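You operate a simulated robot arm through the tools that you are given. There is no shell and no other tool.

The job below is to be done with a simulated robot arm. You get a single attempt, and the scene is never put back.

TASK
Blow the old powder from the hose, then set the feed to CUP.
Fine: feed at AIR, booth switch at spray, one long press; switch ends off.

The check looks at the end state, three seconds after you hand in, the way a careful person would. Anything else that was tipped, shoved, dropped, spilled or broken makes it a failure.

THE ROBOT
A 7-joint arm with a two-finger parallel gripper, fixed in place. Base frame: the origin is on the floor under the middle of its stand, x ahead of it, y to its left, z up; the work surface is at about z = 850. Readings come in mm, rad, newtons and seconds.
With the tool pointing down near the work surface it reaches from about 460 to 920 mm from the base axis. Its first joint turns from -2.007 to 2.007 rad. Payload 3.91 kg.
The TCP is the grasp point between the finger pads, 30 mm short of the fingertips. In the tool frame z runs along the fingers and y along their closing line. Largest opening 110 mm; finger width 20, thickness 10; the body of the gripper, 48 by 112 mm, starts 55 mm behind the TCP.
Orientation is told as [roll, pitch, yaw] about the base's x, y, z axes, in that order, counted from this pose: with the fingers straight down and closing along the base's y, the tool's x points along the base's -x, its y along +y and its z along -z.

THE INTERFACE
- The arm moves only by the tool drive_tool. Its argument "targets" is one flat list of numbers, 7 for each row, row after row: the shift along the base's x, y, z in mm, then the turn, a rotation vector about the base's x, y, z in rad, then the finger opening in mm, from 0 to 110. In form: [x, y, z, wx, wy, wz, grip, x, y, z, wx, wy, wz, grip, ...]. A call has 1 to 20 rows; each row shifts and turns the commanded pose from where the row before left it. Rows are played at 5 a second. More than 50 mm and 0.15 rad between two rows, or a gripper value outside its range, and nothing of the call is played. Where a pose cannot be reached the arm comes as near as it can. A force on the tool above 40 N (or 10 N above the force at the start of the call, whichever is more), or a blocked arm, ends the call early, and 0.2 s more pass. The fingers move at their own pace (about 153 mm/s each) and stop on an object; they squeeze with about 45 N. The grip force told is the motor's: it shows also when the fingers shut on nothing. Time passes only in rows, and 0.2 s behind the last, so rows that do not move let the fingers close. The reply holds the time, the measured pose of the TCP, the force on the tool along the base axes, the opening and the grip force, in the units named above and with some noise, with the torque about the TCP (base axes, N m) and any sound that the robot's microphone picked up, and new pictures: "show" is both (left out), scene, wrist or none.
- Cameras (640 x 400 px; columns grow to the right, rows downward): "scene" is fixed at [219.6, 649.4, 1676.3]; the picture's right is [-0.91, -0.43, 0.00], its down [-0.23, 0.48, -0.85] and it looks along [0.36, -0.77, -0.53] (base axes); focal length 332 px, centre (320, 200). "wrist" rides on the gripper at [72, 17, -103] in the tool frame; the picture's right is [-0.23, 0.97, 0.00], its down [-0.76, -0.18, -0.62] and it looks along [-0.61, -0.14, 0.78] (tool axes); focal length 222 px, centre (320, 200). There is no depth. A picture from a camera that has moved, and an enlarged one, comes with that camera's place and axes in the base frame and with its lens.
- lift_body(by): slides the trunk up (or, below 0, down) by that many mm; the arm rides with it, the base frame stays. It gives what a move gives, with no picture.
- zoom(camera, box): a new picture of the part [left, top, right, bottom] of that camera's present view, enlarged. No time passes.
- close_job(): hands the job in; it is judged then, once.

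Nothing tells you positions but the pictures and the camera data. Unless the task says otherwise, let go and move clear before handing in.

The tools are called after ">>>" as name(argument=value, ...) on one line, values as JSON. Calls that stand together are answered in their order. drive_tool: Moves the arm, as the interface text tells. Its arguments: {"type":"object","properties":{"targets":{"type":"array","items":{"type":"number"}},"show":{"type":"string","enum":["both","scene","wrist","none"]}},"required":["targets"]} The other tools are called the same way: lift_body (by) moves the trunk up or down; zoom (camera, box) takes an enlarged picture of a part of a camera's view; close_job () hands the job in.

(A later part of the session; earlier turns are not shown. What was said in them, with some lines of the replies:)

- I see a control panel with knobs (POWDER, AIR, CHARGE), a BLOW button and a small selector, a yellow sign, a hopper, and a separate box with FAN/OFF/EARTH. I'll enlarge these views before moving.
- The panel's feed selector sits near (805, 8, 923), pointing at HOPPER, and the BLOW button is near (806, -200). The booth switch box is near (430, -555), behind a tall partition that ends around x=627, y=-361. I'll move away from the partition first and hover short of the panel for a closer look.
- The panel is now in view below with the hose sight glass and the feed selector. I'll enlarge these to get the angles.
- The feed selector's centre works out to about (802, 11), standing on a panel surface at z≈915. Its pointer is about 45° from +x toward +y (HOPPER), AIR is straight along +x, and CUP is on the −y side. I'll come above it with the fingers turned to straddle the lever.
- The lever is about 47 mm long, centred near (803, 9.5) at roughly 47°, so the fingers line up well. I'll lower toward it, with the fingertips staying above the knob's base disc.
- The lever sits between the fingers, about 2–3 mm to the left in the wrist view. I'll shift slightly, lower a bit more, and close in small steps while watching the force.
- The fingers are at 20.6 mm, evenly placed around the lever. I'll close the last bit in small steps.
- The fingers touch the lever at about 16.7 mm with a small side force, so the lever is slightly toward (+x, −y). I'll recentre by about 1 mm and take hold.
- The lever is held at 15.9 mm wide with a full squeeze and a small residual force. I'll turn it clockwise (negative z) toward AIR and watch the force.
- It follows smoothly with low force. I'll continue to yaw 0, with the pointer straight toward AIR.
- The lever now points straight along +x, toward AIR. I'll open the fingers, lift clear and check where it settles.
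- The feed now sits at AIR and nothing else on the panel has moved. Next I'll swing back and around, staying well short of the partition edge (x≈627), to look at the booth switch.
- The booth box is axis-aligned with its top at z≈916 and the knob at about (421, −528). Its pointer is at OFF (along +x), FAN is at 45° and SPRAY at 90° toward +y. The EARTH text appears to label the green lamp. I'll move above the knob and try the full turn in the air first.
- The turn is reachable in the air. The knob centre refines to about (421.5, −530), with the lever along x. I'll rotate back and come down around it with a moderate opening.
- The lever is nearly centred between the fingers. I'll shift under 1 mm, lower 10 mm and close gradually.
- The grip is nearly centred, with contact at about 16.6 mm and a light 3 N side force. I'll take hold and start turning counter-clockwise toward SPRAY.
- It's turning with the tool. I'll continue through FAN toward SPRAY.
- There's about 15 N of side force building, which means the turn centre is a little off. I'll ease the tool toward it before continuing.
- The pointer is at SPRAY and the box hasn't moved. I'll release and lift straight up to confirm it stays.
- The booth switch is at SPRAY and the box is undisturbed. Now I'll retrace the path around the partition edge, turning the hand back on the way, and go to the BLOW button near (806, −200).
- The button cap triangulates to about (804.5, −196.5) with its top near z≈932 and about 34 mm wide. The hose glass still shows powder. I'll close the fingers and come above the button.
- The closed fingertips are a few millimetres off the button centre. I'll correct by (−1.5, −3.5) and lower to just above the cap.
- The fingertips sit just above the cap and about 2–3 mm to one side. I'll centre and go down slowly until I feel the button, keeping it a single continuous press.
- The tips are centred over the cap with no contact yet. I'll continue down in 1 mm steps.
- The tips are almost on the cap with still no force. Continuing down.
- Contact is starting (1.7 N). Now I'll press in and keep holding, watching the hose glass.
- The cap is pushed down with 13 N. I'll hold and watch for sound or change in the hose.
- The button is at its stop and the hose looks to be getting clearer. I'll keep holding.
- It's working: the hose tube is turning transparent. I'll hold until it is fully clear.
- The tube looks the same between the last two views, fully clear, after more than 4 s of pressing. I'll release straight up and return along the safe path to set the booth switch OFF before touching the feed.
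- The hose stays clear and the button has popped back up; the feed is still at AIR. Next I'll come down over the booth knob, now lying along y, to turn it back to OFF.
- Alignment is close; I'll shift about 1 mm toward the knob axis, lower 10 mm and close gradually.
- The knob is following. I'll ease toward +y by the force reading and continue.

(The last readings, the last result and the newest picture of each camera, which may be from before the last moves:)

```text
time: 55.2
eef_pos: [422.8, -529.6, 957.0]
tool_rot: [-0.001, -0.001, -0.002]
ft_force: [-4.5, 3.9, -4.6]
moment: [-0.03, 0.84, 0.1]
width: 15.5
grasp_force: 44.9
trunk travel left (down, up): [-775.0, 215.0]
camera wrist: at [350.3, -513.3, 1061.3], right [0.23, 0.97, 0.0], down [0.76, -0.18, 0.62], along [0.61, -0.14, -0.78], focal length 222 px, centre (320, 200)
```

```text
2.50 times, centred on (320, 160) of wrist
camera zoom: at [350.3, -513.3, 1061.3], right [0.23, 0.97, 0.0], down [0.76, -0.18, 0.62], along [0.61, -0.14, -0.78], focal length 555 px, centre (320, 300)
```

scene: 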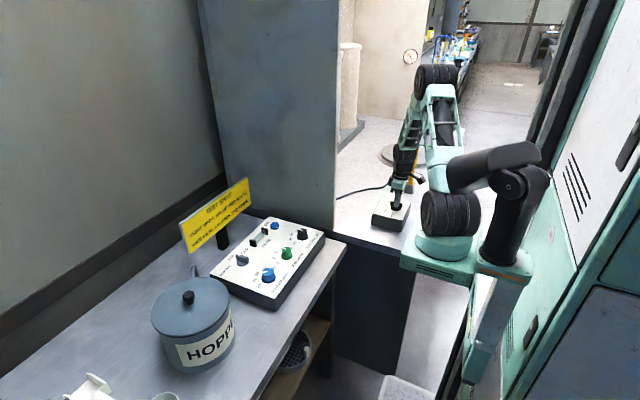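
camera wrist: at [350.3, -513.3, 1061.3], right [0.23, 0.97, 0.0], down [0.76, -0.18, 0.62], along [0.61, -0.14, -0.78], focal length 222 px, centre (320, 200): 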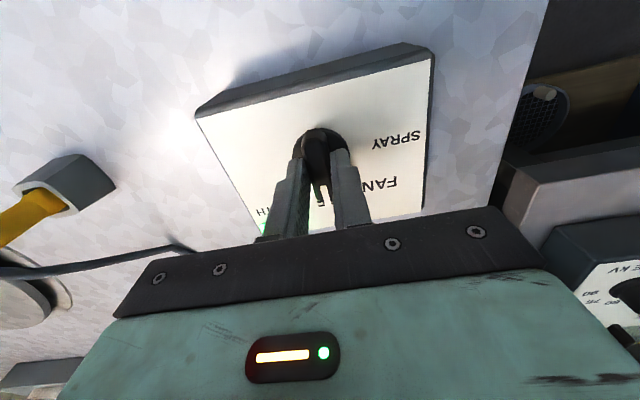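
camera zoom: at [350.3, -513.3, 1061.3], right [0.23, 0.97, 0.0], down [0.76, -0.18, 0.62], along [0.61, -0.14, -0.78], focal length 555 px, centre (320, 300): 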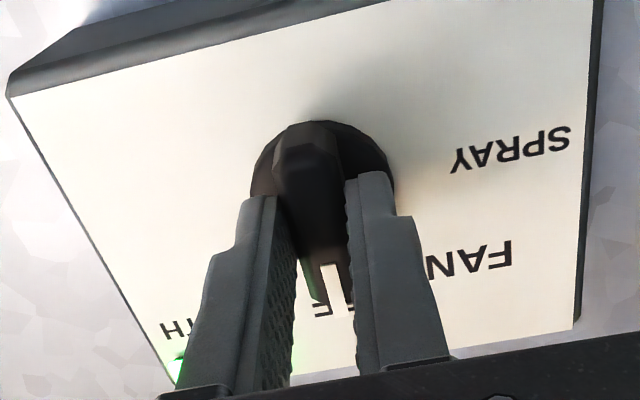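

The lever is back at OFF and the box is where it was. I'll release, lift and check that it rests at OFF.

>>> drive_tool(targets=[0, 0, 0, 0, 0, 0, 24, 0, 0, 0, 0, 0, 0, 40, 0, 0, 5, 0, 0, 0, 50, 0, 0, 20, 0, 0, 0, 60, 0, 0, 30, 0, 0, 0, 60, -10, 0, 40, 0, 0, 0, 60, -15, 10, 20, 0, 0, 0, 60, 0, 0, 0, 0, 0, 0, 60])

>>> zoom(camera="wrist", box=[200, 60, 440, 220])

>>> zoom(camera="scene", box=[360, 185, 420, 240])

```text
time: 57.0
eef_pos: [398.3, -520.1, 1072.5]
tool_rot: [0.0, 0.0, 0.001]
ft_force: [-0.3, 1.3, 0.0]
moment: [0.02, 0.02, 0.03]
width: 60.1
grasp_force: 0.1
trunk travel left (down, up): [-775.0, 215.0]
camera wrist: at [327.4, -504.1, 1176.5], right [0.23, 0.97, 0.0], down [0.76, -0.18, 0.62], along [0.61, -0.14, -0.78], focal length 222 px, centre (320, 200)
```

scene: 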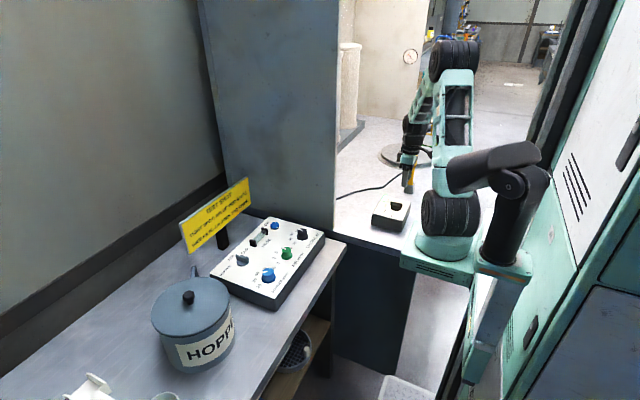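
wrist: 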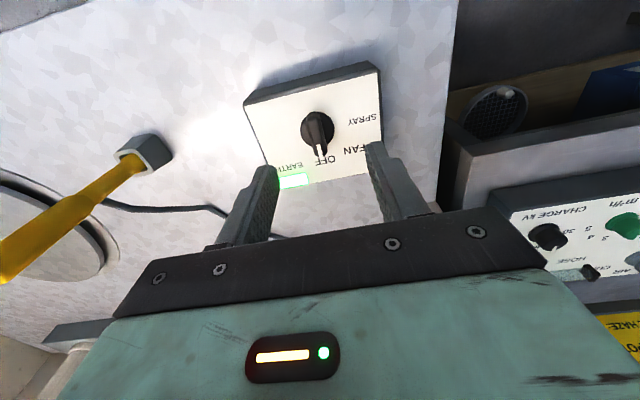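

```text
2.50 times, centred on (320, 140) of wrist
camera zoom: at [327.4, -504.1, 1176.5], right [0.23, 0.97, 0.0], down [0.76, -0.18, 0.62], along [0.61, -0.14, -0.78], focal length 555 px, centre (320, 350)
```

zoom: 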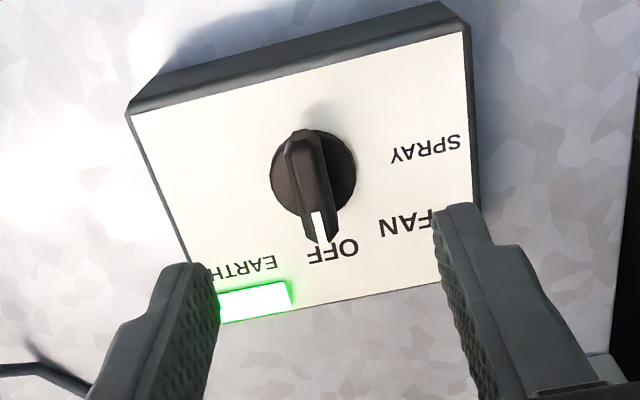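

```text
7.27 times, centred on (390, 212) of scene
camera zoom: at [219.6, 649.4, 1676.3], right [-0.91, -0.43, 0.0], down [-0.23, 0.48, -0.85], along [0.36, -0.77, -0.53], focal length 2414 px, centre (-189, 109)
```

zoom: 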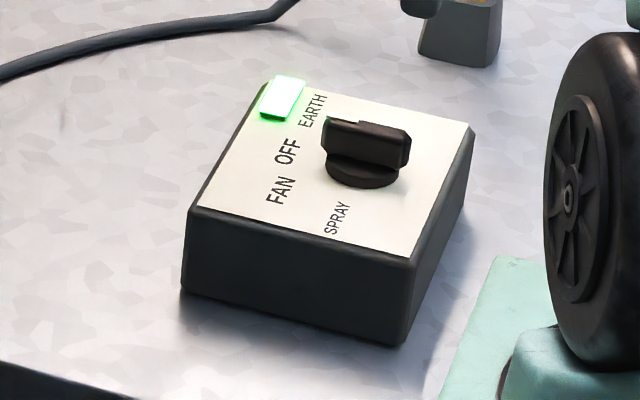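

The booth switch rests at OFF as at the start. Now I'll return around the partition edge to the feed selector to turn it from AIR to CUP.

>>> drive_tool(targets=[12, 47, 0, 0, 0, 0, 60, 12, 47, 0, 0, 0, 0, 60, 12, 47, 0, 0, 0, 0, 60, 12, 47, 0, 0, 0, 0, 60, 12, 47, 0, 0, 0, 0, 60, 12, 47, 0, 0, 0, 0, 60, 14, 46, 0, 0, 0, 0, 60, 14, 46, 0, 0, 0, 0, 60, 14, 46, 0, 0, 0, 0, 60, 41.4, 15.6, 0, 0, 0, 0, 60, 41.4, 15.6, 0, 0, 0, 0, 60, 41.4, 15.6, 0, 0, 0, 0, 60, 41.4, 15.6, -11, 0, 0, 0, 60, 41.4, 15.6, -11, 0, 0, 0, 60, 41.4, 15.6, -12, 0, 0, 0, 60, 41.4, 15.6, -12, 0, 0, 0, 60, 0, 0, 0, 0, 0, 0, 60])

>>> zoom(camera="wrist", box=[200, 60, 440, 220])

```text
time: 60.6
eef_pos: [802.9, 8.0, 1028.2]
tool_rot: [0.0, -0.001, 0.002]
ft_force: [0.5, -0.6, -0.3]
moment: [0.0, 0.0, 0.01]
width: 60.1
grasp_force: 0.2
trunk travel left (down, up): [-775.0, 215.0]
camera wrist: at [731.2, 24.2, 1132.4], right [0.23, 0.97, 0.0], down [0.76, -0.18, 0.62], along [0.61, -0.14, -0.78], focal length 222 px, centre (320, 200)
```

scene: 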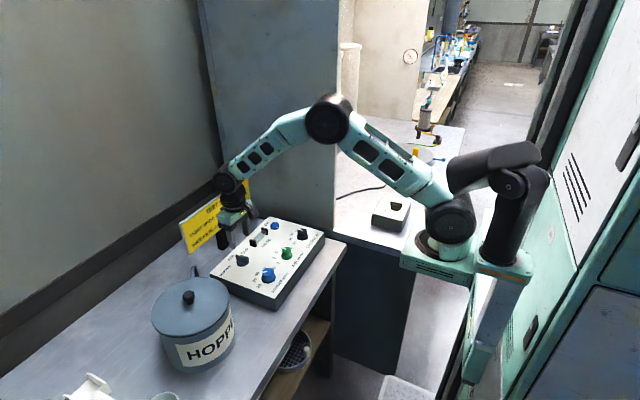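
wrist: 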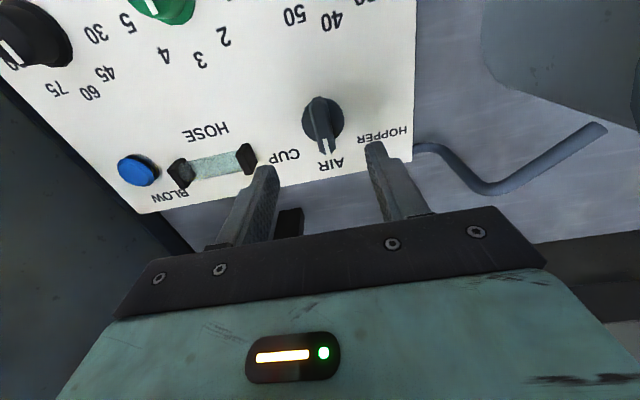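

```text
2.50 times, centred on (320, 140) of wrist
camera zoom: at [731.2, 24.2, 1132.4], right [0.23, 0.97, 0.0], down [0.76, -0.18, 0.62], along [0.61, -0.14, -0.78], focal length 555 px, centre (320, 350)
```

zoom: 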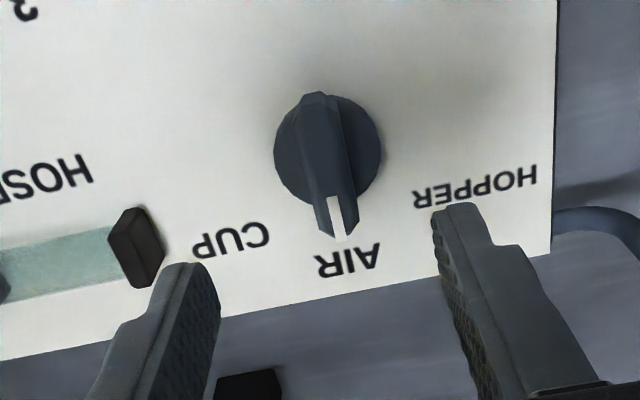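

I'm above the feed selector with the lever slightly toward +y of the finger centre. I'll lower and check the alignment.

>>> drive_tool(targets=[0, 1, -20, 0, 0, 0, 50, 0, 0, -20, 0, 0, 0, 44, 0, 0, -20, 0, 0, 0, 40, 0, 0, 0, 0, 0, 0, 40], show="wrist")

>>> zoom(camera="wrist", box=[200, 80, 440, 240])

```text
time: 61.6
eef_pos: [800.9, 9.7, 967.2]
tool_rot: [-0.002, 0.001, 0.0]
ft_force: [0.6, 0.0, 0.4]
moment: [0.01, -0.01, -0.01]
width: 40.1
grasp_force: 0.0
trunk travel left (down, up): [-775.0, 215.0]
camera wrist: at [729.1, 25.6, 1070.9], right [0.23, 0.97, 0.0], down [0.76, -0.18, 0.62], along [0.61, -0.14, -0.78], focal length 222 px, centre (320, 200)
```

wrist: 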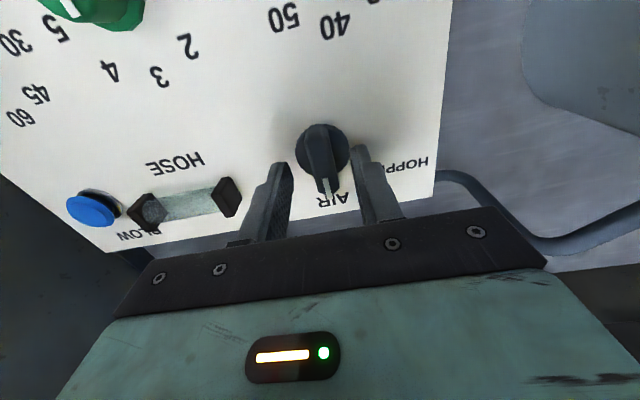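

```text
2.50 times, centred on (320, 160) of wrist
camera zoom: at [729.1, 25.6, 1070.9], right [0.23, 0.97, 0.0], down [0.76, -0.18, 0.62], along [0.61, -0.14, -0.78], focal length 555 px, centre (320, 300)
```

zoom: 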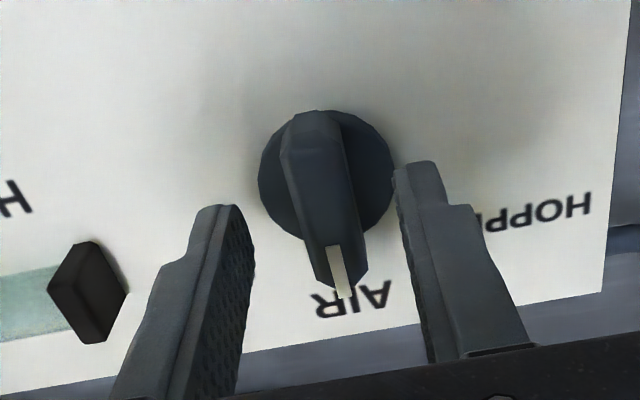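

The lever is about 1.7 mm toward +y of centre. I'll correct, lower 10 mm and close step by step.

>>> drive_tool(targets=[0.5, 1.7, -5, 0, 0, 0, 36, 0, 0, -5, 0, 0, 0, 30, 0, 0, 0, 0, 0, 0, 24, 0, 0, 0, 0, 0, 0, 20, 0, 0, 0, 0, 0, 0, 18, 0, 0, 0, 0, 0, 0, 16, 0, 0, 0, 0, 0, 0, 15], show="none")

```text
time: 63.2
eef_pos: [801.8, 10.6, 957.0]
tool_rot: [0.001, 0.0, 0.0]
ft_force: [0.8, -7.3, -0.9]
moment: [-0.11, 0.01, -0.05]
width: 18.3
grasp_force: 3.4
trunk travel left (down, up): [-775.0, 215.0]
```

>>> drive_tool(targets=[0, -1.2, 0, 0, 0, 0, 15, 0, 0, 0, 0, 0, 0, 15], show="none")

```text
time: 63.8
eef_pos: [802.6, 11.0, 956.8]
tool_rot: [0.0, 0.0, -0.001]
ft_force: [-1.3, -4.9, -0.8]
moment: [-0.15, 0.07, -0.02]
width: 17.6
grasp_force: 2.3
trunk travel left (down, up): [-775.0, 215.0]
```

>>> drive_tool(targets=[0, -1, 0, 0, 0, 0, 15, 0, 0, 0, 0, 0, 0, 15], show="none")

```text
time: 64.4
eef_pos: [801.8, 10.2, 957.8]
tool_rot: [0.0, 0.0, 0.001]
ft_force: [-0.9, -3.1, 0.1]
moment: [-0.14, 0.05, -0.02]
width: 16.2
grasp_force: 1.4
trunk travel left (down, up): [-775.0, 215.0]
```

The grip is nearly centred (3 N). I'll take hold and turn clockwise toward CUP.

>>> drive_tool(targets=[0, -0.5, 0, 0, 0, 0, 12, 0, 0, 0, 0, 0, 0, 10, 0, 0, 0, 0, 0, 0, 10, 0, 0, 0, 0, 0, -0.1, 10, 0, 0, 0, 0, 0, -0.1, 10, 0, 0, 0, 0, 0, -0.1, 10], show="wrist")

```text
time: 65.8
eef_pos: [801.9, 11.6, 957.1]
tool_rot: [0.001, 0.0, -0.301]
ft_force: [-6.9, 6.3, 13.6]
moment: [0.43, 1.43, 0.04]
width: 15.9
grasp_force: 45.1
trunk travel left (down, up): [-775.0, 215.0]
camera wrist: at [738.1, 48.1, 1061.3], right [0.51, 0.86, 0.0], down [0.67, -0.4, 0.62], along [0.54, -0.31, -0.78], focal length 222 px, centre (320, 200)
```

wrist: 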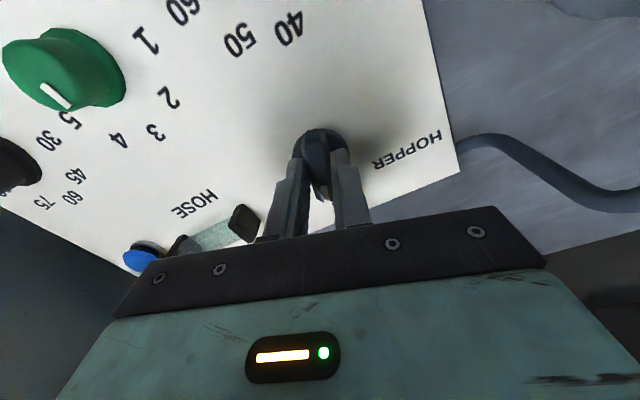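

>>> drive_tool(targets=[-0.5, 0.5, 0.3, 0, 0, -0.1, 10, 0, 0, 0, 0, 0, -0.1, 10, 0, 0, 0, 0, 0, -0.1, 10, 0, 0, 0, 0, 0, -0.1, 10, 0, 0, 0, 0, 0, -0.1, 10], show="both")

>>> zoom(camera="wrist", box=[200, 80, 440, 240])

>>> zoom(camera="scene", box=[210, 205, 330, 300])

```text
time: 67.0
eef_pos: [802.8, 13.3, 956.1]
tool_rot: [0.003, -0.001, -0.8]
ft_force: [1.1, 23.5, 10.1]
moment: [-0.19, -0.56, 0.04]
width: 15.6
grasp_force: 44.9
trunk travel left (down, up): [-775.0, 215.0]
camera wrist: at [764.4, 75.5, 1061.3], right [0.86, 0.52, 0.0], down [0.4, -0.67, 0.62], along [0.32, -0.53, -0.78], focal length 222 px, centre (320, 200)
```

scene: 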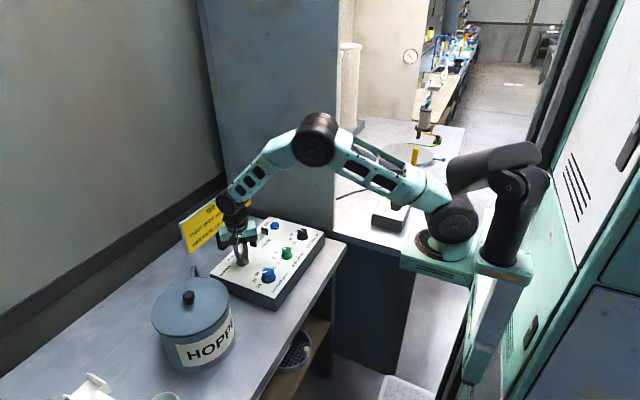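
wrist: 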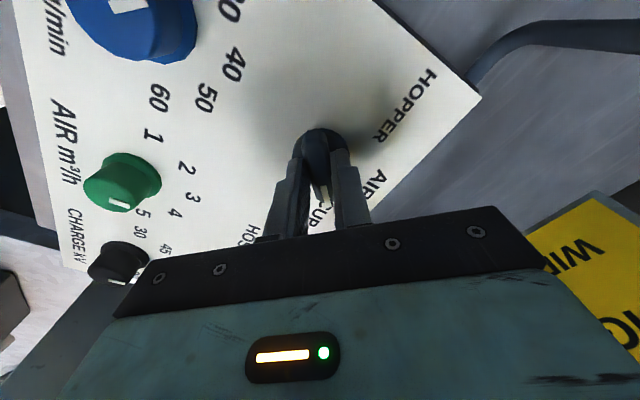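

```text
2.50 times, centred on (320, 160) of wrist
camera zoom: at [764.4, 75.5, 1061.3], right [0.86, 0.52, 0.0], down [0.4, -0.67, 0.62], along [0.32, -0.53, -0.78], focal length 555 px, centre (320, 300)
```

zoom: 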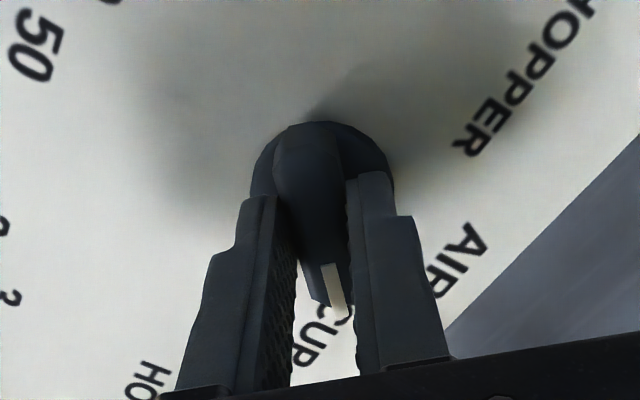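

```text
4.21 times, centred on (270, 252) of scene
camera zoom: at [219.6, 649.4, 1676.3], right [-0.91, -0.43, 0.0], down [-0.23, 0.48, -0.85], along [0.36, -0.77, -0.53], focal length 1398 px, centre (530, -21)
```

zoom: 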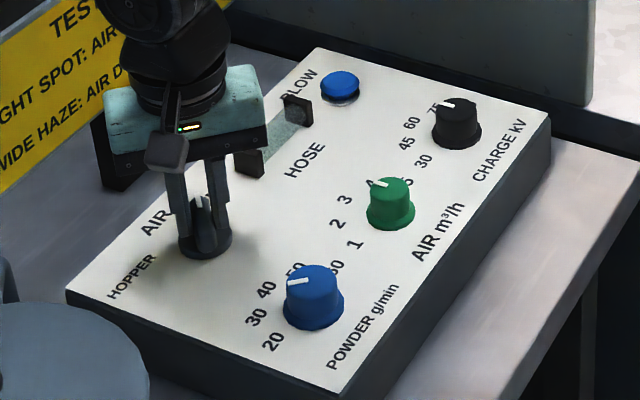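

The pointer now lines up with CUP. I'll ease the 23 N side force, then release and lift to check where it rests.

>>> drive_tool(targets=[0, 1.3, 0, 0, 0, 0, 10, 0, 0.5, 0, 0, 0, 0, 10], show="none")

```text
time: 67.6
eef_pos: [805.4, 11.9, 957.4]
tool_rot: [0.0, -0.003, -0.801]
ft_force: [5.0, 17.5, 12.5]
moment: [1.11, 0.51, 0.02]
width: 15.9
grasp_force: 44.9
trunk travel left (down, up): [-775.0, 215.0]
```

>>> drive_tool(targets=[0.8, 0.9, 0.3, 0, 0, 0, 10, 0, 0, 0, 0, 0, 0, 10], show="none")

```text
time: 68.2
eef_pos: [803.0, 11.8, 956.8]
tool_rot: [-0.001, -0.002, -0.799]
ft_force: [0.8, 12.9, 8.2]
moment: [0.0, -0.33, 0.02]
width: 15.7
grasp_force: 44.6
trunk travel left (down, up): [-775.0, 215.0]
```

The force has eased enough. I'll open the fingers, lift straight up and then back off toward −x to look.

>>> drive_tool(targets=[0, 0, 0, 0, 0, 0, 24, 0, 0, 0, 0, 0, 0, 40, 0, 0, 5, 0, 0, 0, 46, 0, 0, 20, 0, 0, 0, 50, 0, 0, 35, 0, 0, 0, 50, -10, 0, 40, 0, 0, 0.13, 50, -40, 0, 10, 0, 0, 0.13, 50, -40, 0, 0, 0, 0, 0.13, 50, -10, 0, 0, 0, 0, 0.13, 50, 0, 0, 0, 0, 0, 0.13, 50, 0, 0, 0, 0, 0, 0.13, 50, 0, 0, 0, 0, 0, 0, 50])

>>> zoom(camera="wrist", box=[220, 60, 440, 220])

>>> zoom(camera="scene", box=[210, 205, 330, 300])

```text
time: 70.8
eef_pos: [704.6, 11.1, 1067.4]
tool_rot: [0.001, 0.001, -0.017]
ft_force: [0.3, -0.3, 0.2]
moment: [0.03, -0.04, -0.01]
width: 50.2
grasp_force: 0.1
trunk travel left (down, up): [-775.0, 215.0]
camera wrist: at [631.6, 29.2, 1171.5], right [0.24, 0.97, 0.0], down [0.76, -0.19, 0.62], along [0.6, -0.15, -0.78], focal length 222 px, centre (320, 200)
```

scene: 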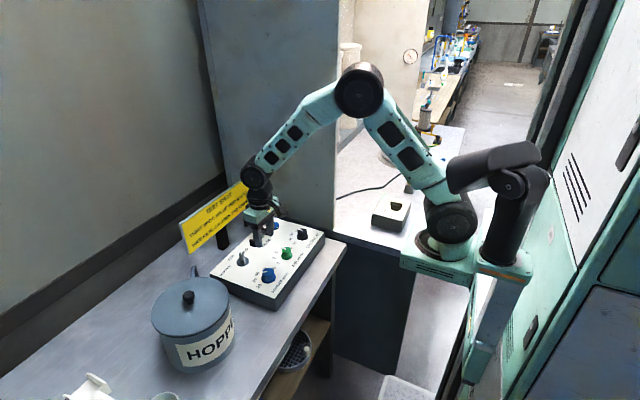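
wrist: 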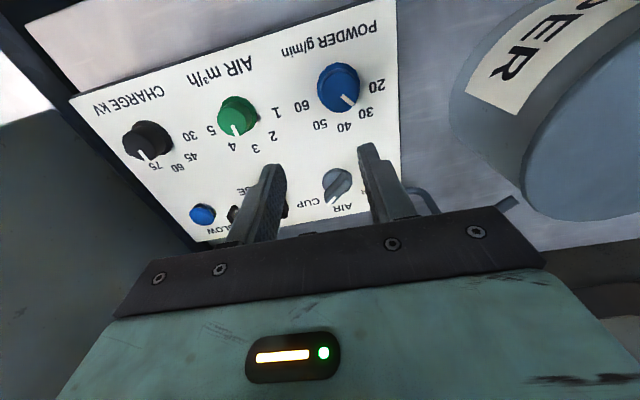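

```text
2.50 times, centred on (330, 140) of wrist
camera zoom: at [631.6, 29.2, 1171.5], right [0.24, 0.97, 0.0], down [0.76, -0.19, 0.62], along [0.6, -0.15, -0.78], focal length 555 px, centre (295, 350)
```

zoom: 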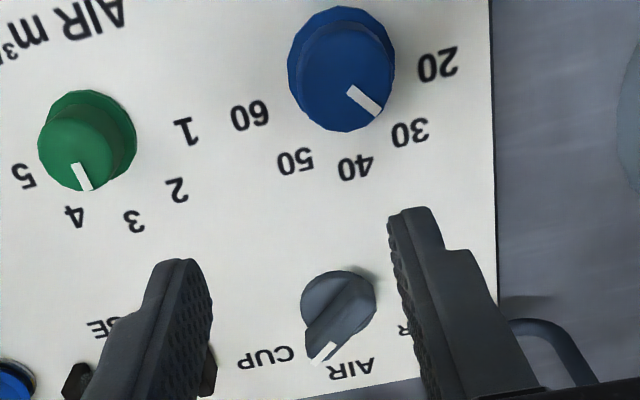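

```text
4.21 times, centred on (270, 252) of scene
camera zoom: at [219.6, 649.4, 1676.3], right [-0.91, -0.43, 0.0], down [-0.23, 0.48, -0.85], along [0.36, -0.77, -0.53], focal length 1398 px, centre (530, -21)
```

zoom: 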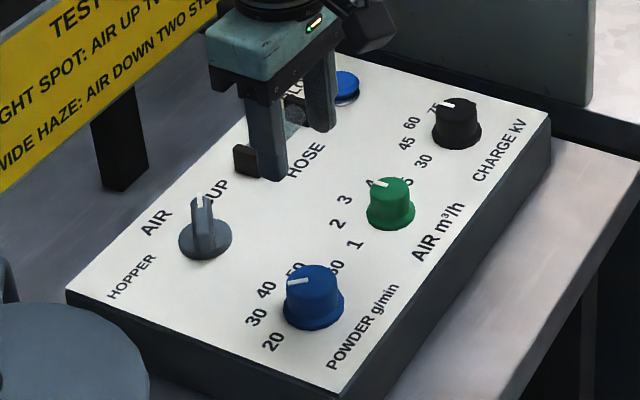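

The lever now points at about −47°, mirror-symmetric to its HOPPER position, which is CUP. I'll back off further for an unobstructed final check of both panels.

>>> drive_tool(targets=[-30, -15, 30, 0, 0, 0, 80, -30, -15, 30, 0, 0, 0, 110, -30, -15, 20, 0, 0, 0, 110, -15, -10, 0, 0, 0, 0, 110, 0, 0, 0, 0, 0, 0, 110, 0, 0, 0, 0, 0, 0, 110])

>>> zoom(camera="scene", box=[210, 205, 330, 300])

>>> zoom(camera="wrist", box=[180, 60, 460, 240])

>>> zoom(camera="scene", box=[360, 185, 420, 240])

```text
time: 72.2
eef_pos: [597.3, -39.9, 1148.5]
tool_rot: [-0.001, 0.001, -0.02]
ft_force: [0.7, 0.7, -0.5]
moment: [-0.01, -0.01, 0.01]
width: 109.6
grasp_force: 0.0
trunk travel left (down, up): [-775.0, 215.0]
camera wrist: at [525.0, -22.9, 1253.2], right [0.25, 0.97, 0.0], down [0.76, -0.19, 0.62], along [0.6, -0.15, -0.78], focal length 222 px, centre (320, 200)
```

scene: 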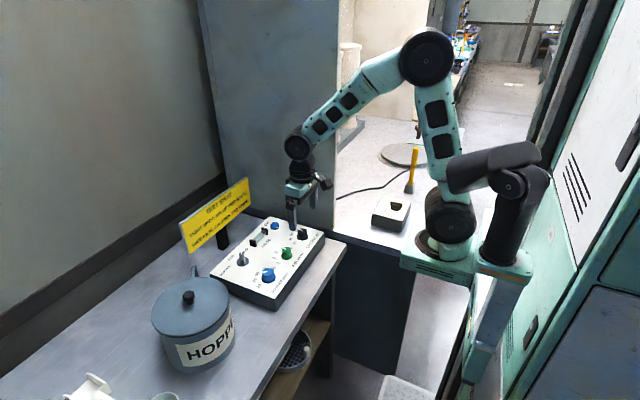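
wrist: 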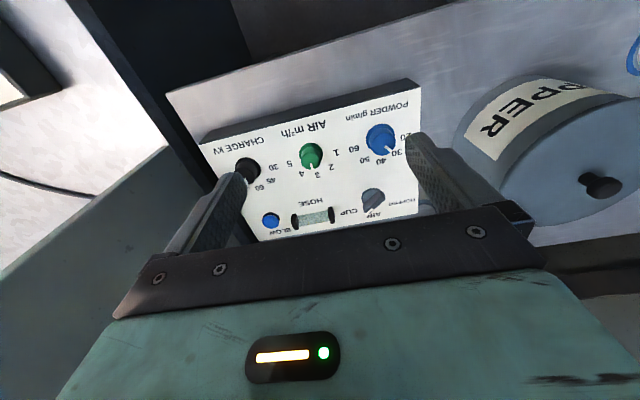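

```text
4.21 times, centred on (270, 252) of scene
camera zoom: at [219.6, 649.4, 1676.3], right [-0.91, -0.43, 0.0], down [-0.23, 0.48, -0.85], along [0.36, -0.77, -0.53], focal length 1398 px, centre (530, -21)
```

zoom: 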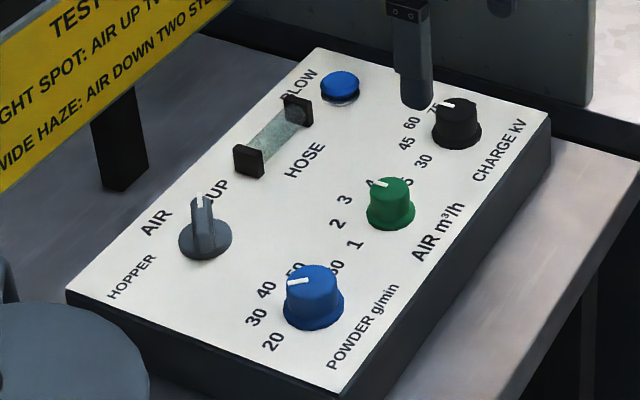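

```text
2.22 times, centred on (320, 150) of wrist
camera zoom: at [525.0, -22.9, 1253.2], right [0.25, 0.97, 0.0], down [0.76, -0.19, 0.62], along [0.6, -0.15, -0.78], focal length 494 px, centre (320, 311)
```

zoom: 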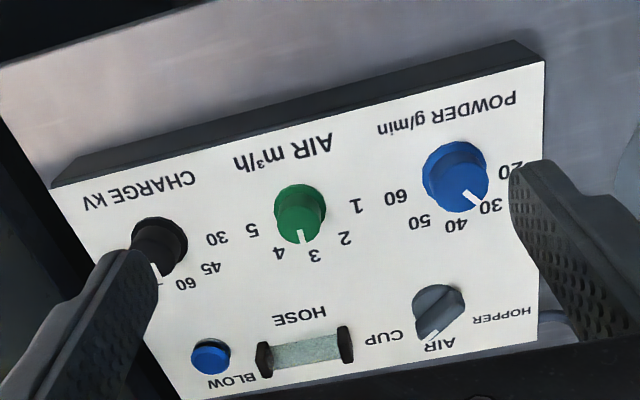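

```text
7.27 times, centred on (390, 212) of scene
camera zoom: at [219.6, 649.4, 1676.3], right [-0.91, -0.43, 0.0], down [-0.23, 0.48, -0.85], along [0.36, -0.77, -0.53], focal length 2414 px, centre (-189, 109)
```

zoom: 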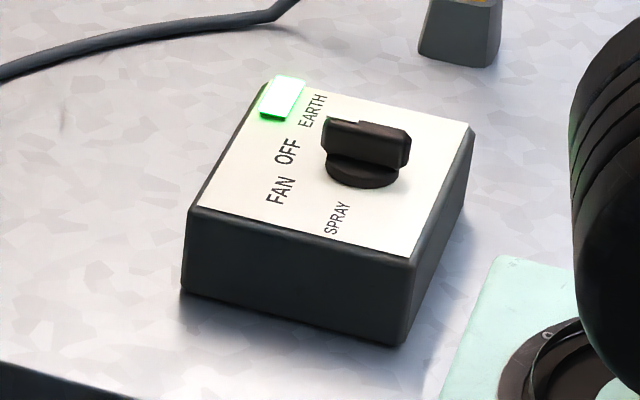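

>>> zoom(camera="scene", box=[225, 235, 265, 275])

>>> zoom(camera="wrist", box=[280, 170, 420, 250])

```text
10.00 times, centred on (245, 255) of scene
camera zoom: at [219.6, 649.4, 1676.3], right [-0.91, -0.43, 0.0], down [-0.23, 0.48, -0.85], along [0.36, -0.77, -0.53], focal length 3320 px, centre (1070, -350)
```

zoom: 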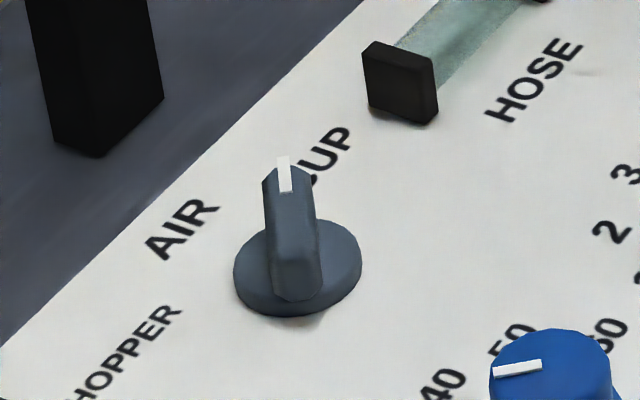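

```text
4.57 times, centred on (350, 210) of wrist
camera zoom: at [525.0, -22.9, 1253.2], right [0.25, 0.97, 0.0], down [0.76, -0.19, 0.62], along [0.6, -0.15, -0.78], focal length 1015 px, centre (183, 154)
```

zoom: 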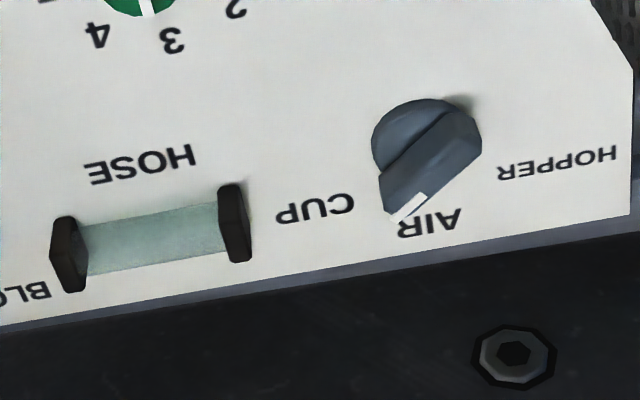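

The final state: the hose glass is clear, the feed points to CUP, the booth switch is at OFF and BLOW is released. The other knobs, the boxes, the hopper and the sign are unmoved. The arm is open and clear, so I'm handing in the job.

>>> close_job()

```text
The job is handed in.
```

I blew the old powder from the hose and set the feed to CUP, and I've handed the job in. I don't have the check's result.

- **Blow-out:** with the feed at AIR and the booth switch at SPRAY, I held BLOW for a little over 4 seconds in one press. The hose glass turned clear and stayed clear after I let go.
- **Booth switch:** back at OFF, where it started.
- **Feed:** at CUP. The pointer sits about 47° past AIR, matching the HOPPER position on the other side. I never heard or felt a click, so I judged this from the pictures.
- **Everything else:** the other knobs, both boxes, the hopper and the sign look unmoved in the last pictures. The gripper is open and the arm is clear.
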